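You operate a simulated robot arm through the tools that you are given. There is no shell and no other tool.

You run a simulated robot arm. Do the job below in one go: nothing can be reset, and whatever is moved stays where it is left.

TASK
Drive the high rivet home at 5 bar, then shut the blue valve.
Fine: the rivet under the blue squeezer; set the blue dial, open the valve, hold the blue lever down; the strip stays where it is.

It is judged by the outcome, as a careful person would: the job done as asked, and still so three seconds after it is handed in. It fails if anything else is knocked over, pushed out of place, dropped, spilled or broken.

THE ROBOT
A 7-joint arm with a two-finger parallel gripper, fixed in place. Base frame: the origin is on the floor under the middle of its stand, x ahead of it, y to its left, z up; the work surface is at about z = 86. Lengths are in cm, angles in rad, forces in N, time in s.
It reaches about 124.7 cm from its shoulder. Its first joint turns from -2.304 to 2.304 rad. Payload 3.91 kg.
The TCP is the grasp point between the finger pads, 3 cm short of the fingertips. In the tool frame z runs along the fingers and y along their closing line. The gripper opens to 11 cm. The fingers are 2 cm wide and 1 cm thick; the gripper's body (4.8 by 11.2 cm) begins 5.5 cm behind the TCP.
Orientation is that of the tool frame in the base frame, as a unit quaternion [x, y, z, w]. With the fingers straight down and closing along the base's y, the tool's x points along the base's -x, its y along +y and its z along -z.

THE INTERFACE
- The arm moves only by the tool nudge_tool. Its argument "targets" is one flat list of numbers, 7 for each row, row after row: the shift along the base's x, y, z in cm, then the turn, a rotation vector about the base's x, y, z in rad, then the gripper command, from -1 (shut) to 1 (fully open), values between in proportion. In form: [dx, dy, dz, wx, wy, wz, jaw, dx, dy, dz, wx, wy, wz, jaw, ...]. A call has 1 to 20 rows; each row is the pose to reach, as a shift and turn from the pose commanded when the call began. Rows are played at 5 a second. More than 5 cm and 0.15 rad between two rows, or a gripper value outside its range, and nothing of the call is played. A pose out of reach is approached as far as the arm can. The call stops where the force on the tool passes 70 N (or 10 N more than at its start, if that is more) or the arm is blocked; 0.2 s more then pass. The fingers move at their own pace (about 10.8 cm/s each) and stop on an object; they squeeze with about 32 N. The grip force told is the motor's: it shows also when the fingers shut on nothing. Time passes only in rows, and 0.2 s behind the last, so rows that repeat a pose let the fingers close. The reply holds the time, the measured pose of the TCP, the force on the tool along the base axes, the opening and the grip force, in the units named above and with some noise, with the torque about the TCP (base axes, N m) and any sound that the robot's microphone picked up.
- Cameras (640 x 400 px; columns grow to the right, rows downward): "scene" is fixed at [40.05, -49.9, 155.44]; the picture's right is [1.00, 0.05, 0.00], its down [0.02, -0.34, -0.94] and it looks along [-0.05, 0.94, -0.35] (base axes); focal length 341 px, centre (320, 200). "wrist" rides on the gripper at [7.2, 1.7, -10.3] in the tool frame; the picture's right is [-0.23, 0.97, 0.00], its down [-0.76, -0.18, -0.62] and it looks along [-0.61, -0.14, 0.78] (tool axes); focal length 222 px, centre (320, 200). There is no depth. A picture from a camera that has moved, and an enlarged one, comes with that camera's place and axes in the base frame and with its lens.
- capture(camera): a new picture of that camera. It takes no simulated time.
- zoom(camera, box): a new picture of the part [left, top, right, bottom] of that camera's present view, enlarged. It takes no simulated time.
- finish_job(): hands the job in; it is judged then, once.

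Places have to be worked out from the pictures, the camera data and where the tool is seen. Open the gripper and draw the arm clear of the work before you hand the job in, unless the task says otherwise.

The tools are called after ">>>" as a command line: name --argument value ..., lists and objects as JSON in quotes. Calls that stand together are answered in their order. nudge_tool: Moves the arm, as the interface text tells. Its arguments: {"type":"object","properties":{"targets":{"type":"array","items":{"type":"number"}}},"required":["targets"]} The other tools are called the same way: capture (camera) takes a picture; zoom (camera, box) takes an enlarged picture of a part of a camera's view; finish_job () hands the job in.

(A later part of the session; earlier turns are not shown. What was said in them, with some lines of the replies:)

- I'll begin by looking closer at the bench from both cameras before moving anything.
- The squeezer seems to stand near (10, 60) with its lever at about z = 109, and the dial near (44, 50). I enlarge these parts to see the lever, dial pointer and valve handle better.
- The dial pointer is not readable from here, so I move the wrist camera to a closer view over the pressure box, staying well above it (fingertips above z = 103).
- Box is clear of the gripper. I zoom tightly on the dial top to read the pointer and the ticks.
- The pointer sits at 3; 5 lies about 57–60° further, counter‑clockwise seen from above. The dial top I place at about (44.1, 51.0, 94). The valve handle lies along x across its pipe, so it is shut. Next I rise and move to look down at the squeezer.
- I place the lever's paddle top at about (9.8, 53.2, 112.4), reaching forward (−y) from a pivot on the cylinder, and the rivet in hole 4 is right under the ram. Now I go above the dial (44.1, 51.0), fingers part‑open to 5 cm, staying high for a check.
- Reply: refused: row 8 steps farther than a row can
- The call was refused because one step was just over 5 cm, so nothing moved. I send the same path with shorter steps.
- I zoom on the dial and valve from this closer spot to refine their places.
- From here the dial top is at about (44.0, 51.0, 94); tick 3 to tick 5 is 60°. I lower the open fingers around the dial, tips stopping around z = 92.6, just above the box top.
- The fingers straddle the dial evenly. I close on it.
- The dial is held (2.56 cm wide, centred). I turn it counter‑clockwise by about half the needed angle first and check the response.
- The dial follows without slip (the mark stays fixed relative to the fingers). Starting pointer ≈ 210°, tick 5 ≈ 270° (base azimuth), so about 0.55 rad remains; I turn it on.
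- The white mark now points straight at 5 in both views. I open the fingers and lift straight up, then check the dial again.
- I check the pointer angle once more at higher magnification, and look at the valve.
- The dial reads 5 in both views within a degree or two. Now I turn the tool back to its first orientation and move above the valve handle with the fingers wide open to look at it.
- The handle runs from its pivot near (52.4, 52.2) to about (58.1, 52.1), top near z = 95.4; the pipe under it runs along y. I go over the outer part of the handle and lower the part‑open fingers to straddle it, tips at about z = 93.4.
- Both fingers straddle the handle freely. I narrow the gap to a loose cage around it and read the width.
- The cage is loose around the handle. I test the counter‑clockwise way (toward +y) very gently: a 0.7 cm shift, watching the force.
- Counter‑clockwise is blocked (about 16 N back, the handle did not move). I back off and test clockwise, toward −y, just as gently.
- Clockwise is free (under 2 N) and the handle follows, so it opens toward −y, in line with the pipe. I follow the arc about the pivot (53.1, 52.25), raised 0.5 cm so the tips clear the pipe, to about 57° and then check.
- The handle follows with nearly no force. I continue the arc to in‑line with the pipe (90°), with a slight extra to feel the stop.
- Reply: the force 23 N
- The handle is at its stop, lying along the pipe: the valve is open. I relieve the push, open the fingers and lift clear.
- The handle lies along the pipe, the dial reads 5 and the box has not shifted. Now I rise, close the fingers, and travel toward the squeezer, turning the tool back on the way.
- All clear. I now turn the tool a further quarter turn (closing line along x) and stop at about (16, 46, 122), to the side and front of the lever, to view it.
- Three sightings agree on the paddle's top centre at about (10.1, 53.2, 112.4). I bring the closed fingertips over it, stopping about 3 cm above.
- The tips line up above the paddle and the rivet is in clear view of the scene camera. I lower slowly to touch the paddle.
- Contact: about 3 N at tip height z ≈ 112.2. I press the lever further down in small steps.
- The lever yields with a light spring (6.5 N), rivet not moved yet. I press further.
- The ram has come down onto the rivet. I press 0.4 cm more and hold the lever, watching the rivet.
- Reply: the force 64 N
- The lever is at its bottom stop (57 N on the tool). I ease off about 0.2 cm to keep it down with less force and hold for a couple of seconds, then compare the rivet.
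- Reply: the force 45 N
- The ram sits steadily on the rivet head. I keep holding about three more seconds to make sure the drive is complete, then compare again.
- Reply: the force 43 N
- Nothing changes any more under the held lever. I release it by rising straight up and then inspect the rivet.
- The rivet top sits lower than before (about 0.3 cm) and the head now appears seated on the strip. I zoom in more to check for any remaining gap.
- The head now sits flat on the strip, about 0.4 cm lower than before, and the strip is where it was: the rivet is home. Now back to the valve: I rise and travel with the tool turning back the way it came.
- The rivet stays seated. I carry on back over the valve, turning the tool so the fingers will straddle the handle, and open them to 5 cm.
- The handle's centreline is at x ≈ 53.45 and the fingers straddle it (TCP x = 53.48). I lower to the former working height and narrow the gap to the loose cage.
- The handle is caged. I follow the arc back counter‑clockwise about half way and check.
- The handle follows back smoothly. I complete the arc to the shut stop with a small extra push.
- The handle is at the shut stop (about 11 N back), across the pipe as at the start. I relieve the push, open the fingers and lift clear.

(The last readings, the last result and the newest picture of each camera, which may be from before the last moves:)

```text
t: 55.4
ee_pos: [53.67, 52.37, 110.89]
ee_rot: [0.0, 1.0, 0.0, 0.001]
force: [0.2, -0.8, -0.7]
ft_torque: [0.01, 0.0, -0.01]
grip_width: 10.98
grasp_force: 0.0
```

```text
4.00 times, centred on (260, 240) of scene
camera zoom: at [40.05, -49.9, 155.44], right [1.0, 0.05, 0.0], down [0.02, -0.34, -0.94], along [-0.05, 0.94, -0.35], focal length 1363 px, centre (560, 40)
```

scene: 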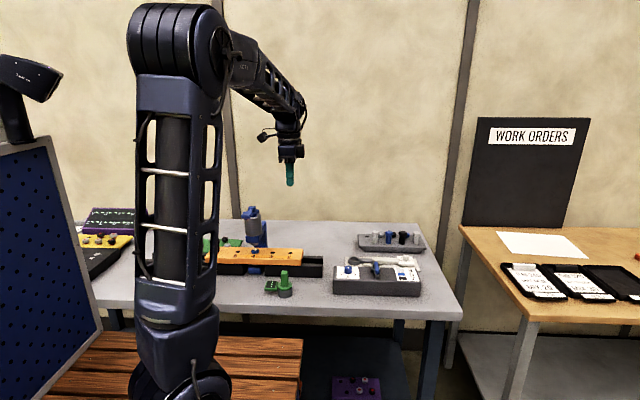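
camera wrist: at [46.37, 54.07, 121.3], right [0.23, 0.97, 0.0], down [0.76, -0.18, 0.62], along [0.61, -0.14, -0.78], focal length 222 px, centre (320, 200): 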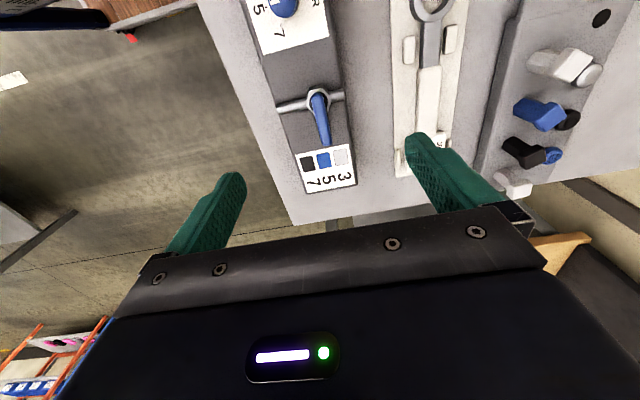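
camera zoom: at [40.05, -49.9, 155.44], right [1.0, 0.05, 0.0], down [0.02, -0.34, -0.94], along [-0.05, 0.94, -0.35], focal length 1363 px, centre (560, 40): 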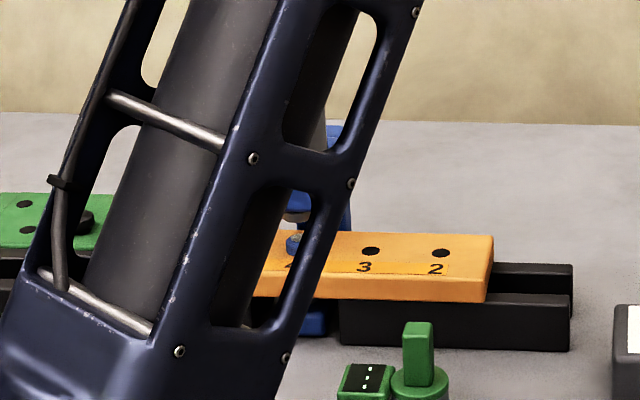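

The valve is shut and the box, wrench and tray are unmoved. I draw the arm back up to its starting area and take a last comparison of the rivet with the first pictures.

>>> nudge_tool --targets '[-1, 0, 4, 0, 0, 0, 1, -4, -0.4, 7, 0, 0, 0, 1, -8, -0.8, 9.5, 0, 0, 0, 1, -12, -1.2, 11.5, 0, 0, 0, 1, -16, -1.6, 13.5, 0, 0, 0, 1, -20, -2, 15.5, 0, 0, 0, 1, -24, -2.4, 17.5, 0, 0, 0, 1, -28, -2.6, 19.5, 0, 0, 0, 1, -30.7, -2.6, 20.7, 0, 0, 0, 1, -30.7, -2.6, 20.7, 0, 0, 0, 1]'

>>> zoom --camera "scene" --box '[225, 200, 305, 250]'

>>> zoom --camera "scene" --box '[200, 190, 450, 320]'

>>> zoom --camera "scene" --box '[215, 200, 311, 270]'

```text
t: 57.6
ee_pos: [23.0, 49.75, 131.68]
ee_rot: [0.001, 1.0, 0.0, 0.001]
force: [0.4, -0.9, 0.3]
ft_torque: [-0.01, 0.02, 0.0]
grip_width: 11.0
grasp_force: 0.1
```

```text
8.00 times, centred on (265, 225) of scene
camera zoom: at [40.05, -49.9, 155.44], right [1.0, 0.05, 0.0], down [0.02, -0.34, -0.94], along [-0.05, 0.94, -0.35], focal length 2726 px, centre (760, 0)
```

zoom: 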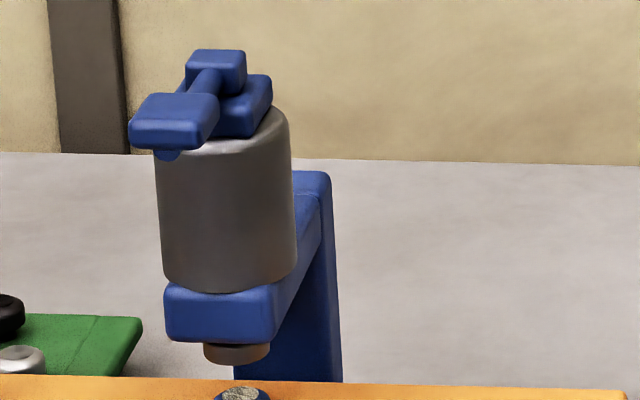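

```text
2.56 times, centred on (325, 255) of scene
camera zoom: at [40.05, -49.9, 155.44], right [1.0, 0.05, 0.0], down [0.02, -0.34, -0.94], along [-0.05, 0.94, -0.35], focal length 872 px, centre (307, 59)
```

zoom: 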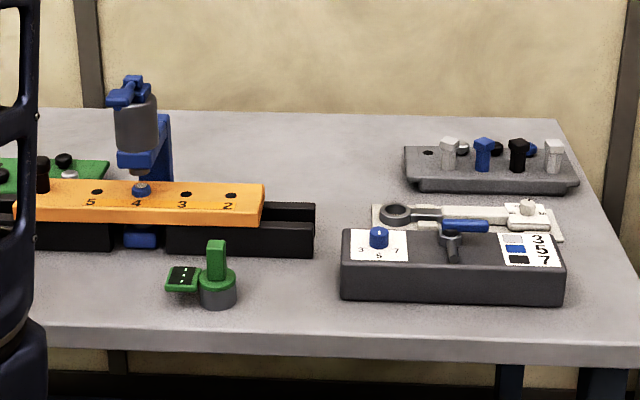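

```text
5.71 times, centred on (263, 235) of scene
camera zoom: at [40.05, -49.9, 155.44], right [1.0, 0.05, 0.0], down [0.02, -0.34, -0.94], along [-0.05, 0.94, -0.35], focal length 1947 px, centre (646, 0)
```

zoom: 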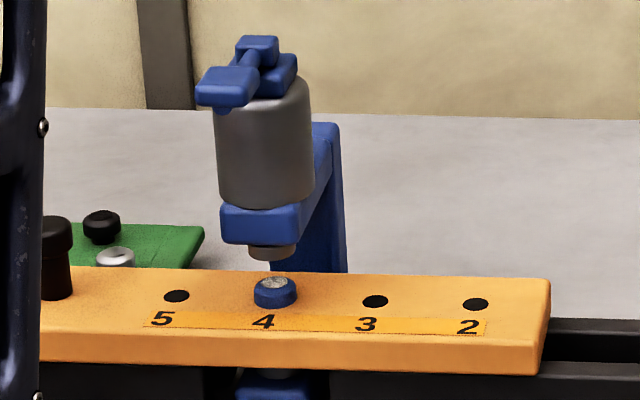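

Compared with the first picture at the same enlargement, the rivet head has dropped about 0.4 cm and sits flat on the strip. The dial is at 5, the valve is shut, the lever is released, and nothing else has moved. The arm is clear with the gripper open, so I hand the job in.

>>> finish_job

```text
The job is handed in.
```

The rivet under the blue squeezer is driven home at 5 bar and the blue valve is shut. The job is handed in.

- **Dial:** turned from 3 to 5. The pointer lines up with the 5 mark within a degree or two in both camera views.
- **Rivet:** I opened the valve and held the blue lever down at its stop for about five seconds. The head dropped roughly 0.4 cm and now shows no visible gap to the strip. I judged this by comparing pictures before and after; there was no sound or other signal to confirm it.
- **Valve:** turned back to its shut stop, across the pipe as it was at the start.
- **Everything else:** the strip, pressure box, wrench and bolt tray look to be where they were. The lever is released, the gripper is open and the arm is back near its starting position.

While finding which way the valve opens, I pushed the handle lightly the wrong way, about 16 N. It did not move, and nothing shifted.
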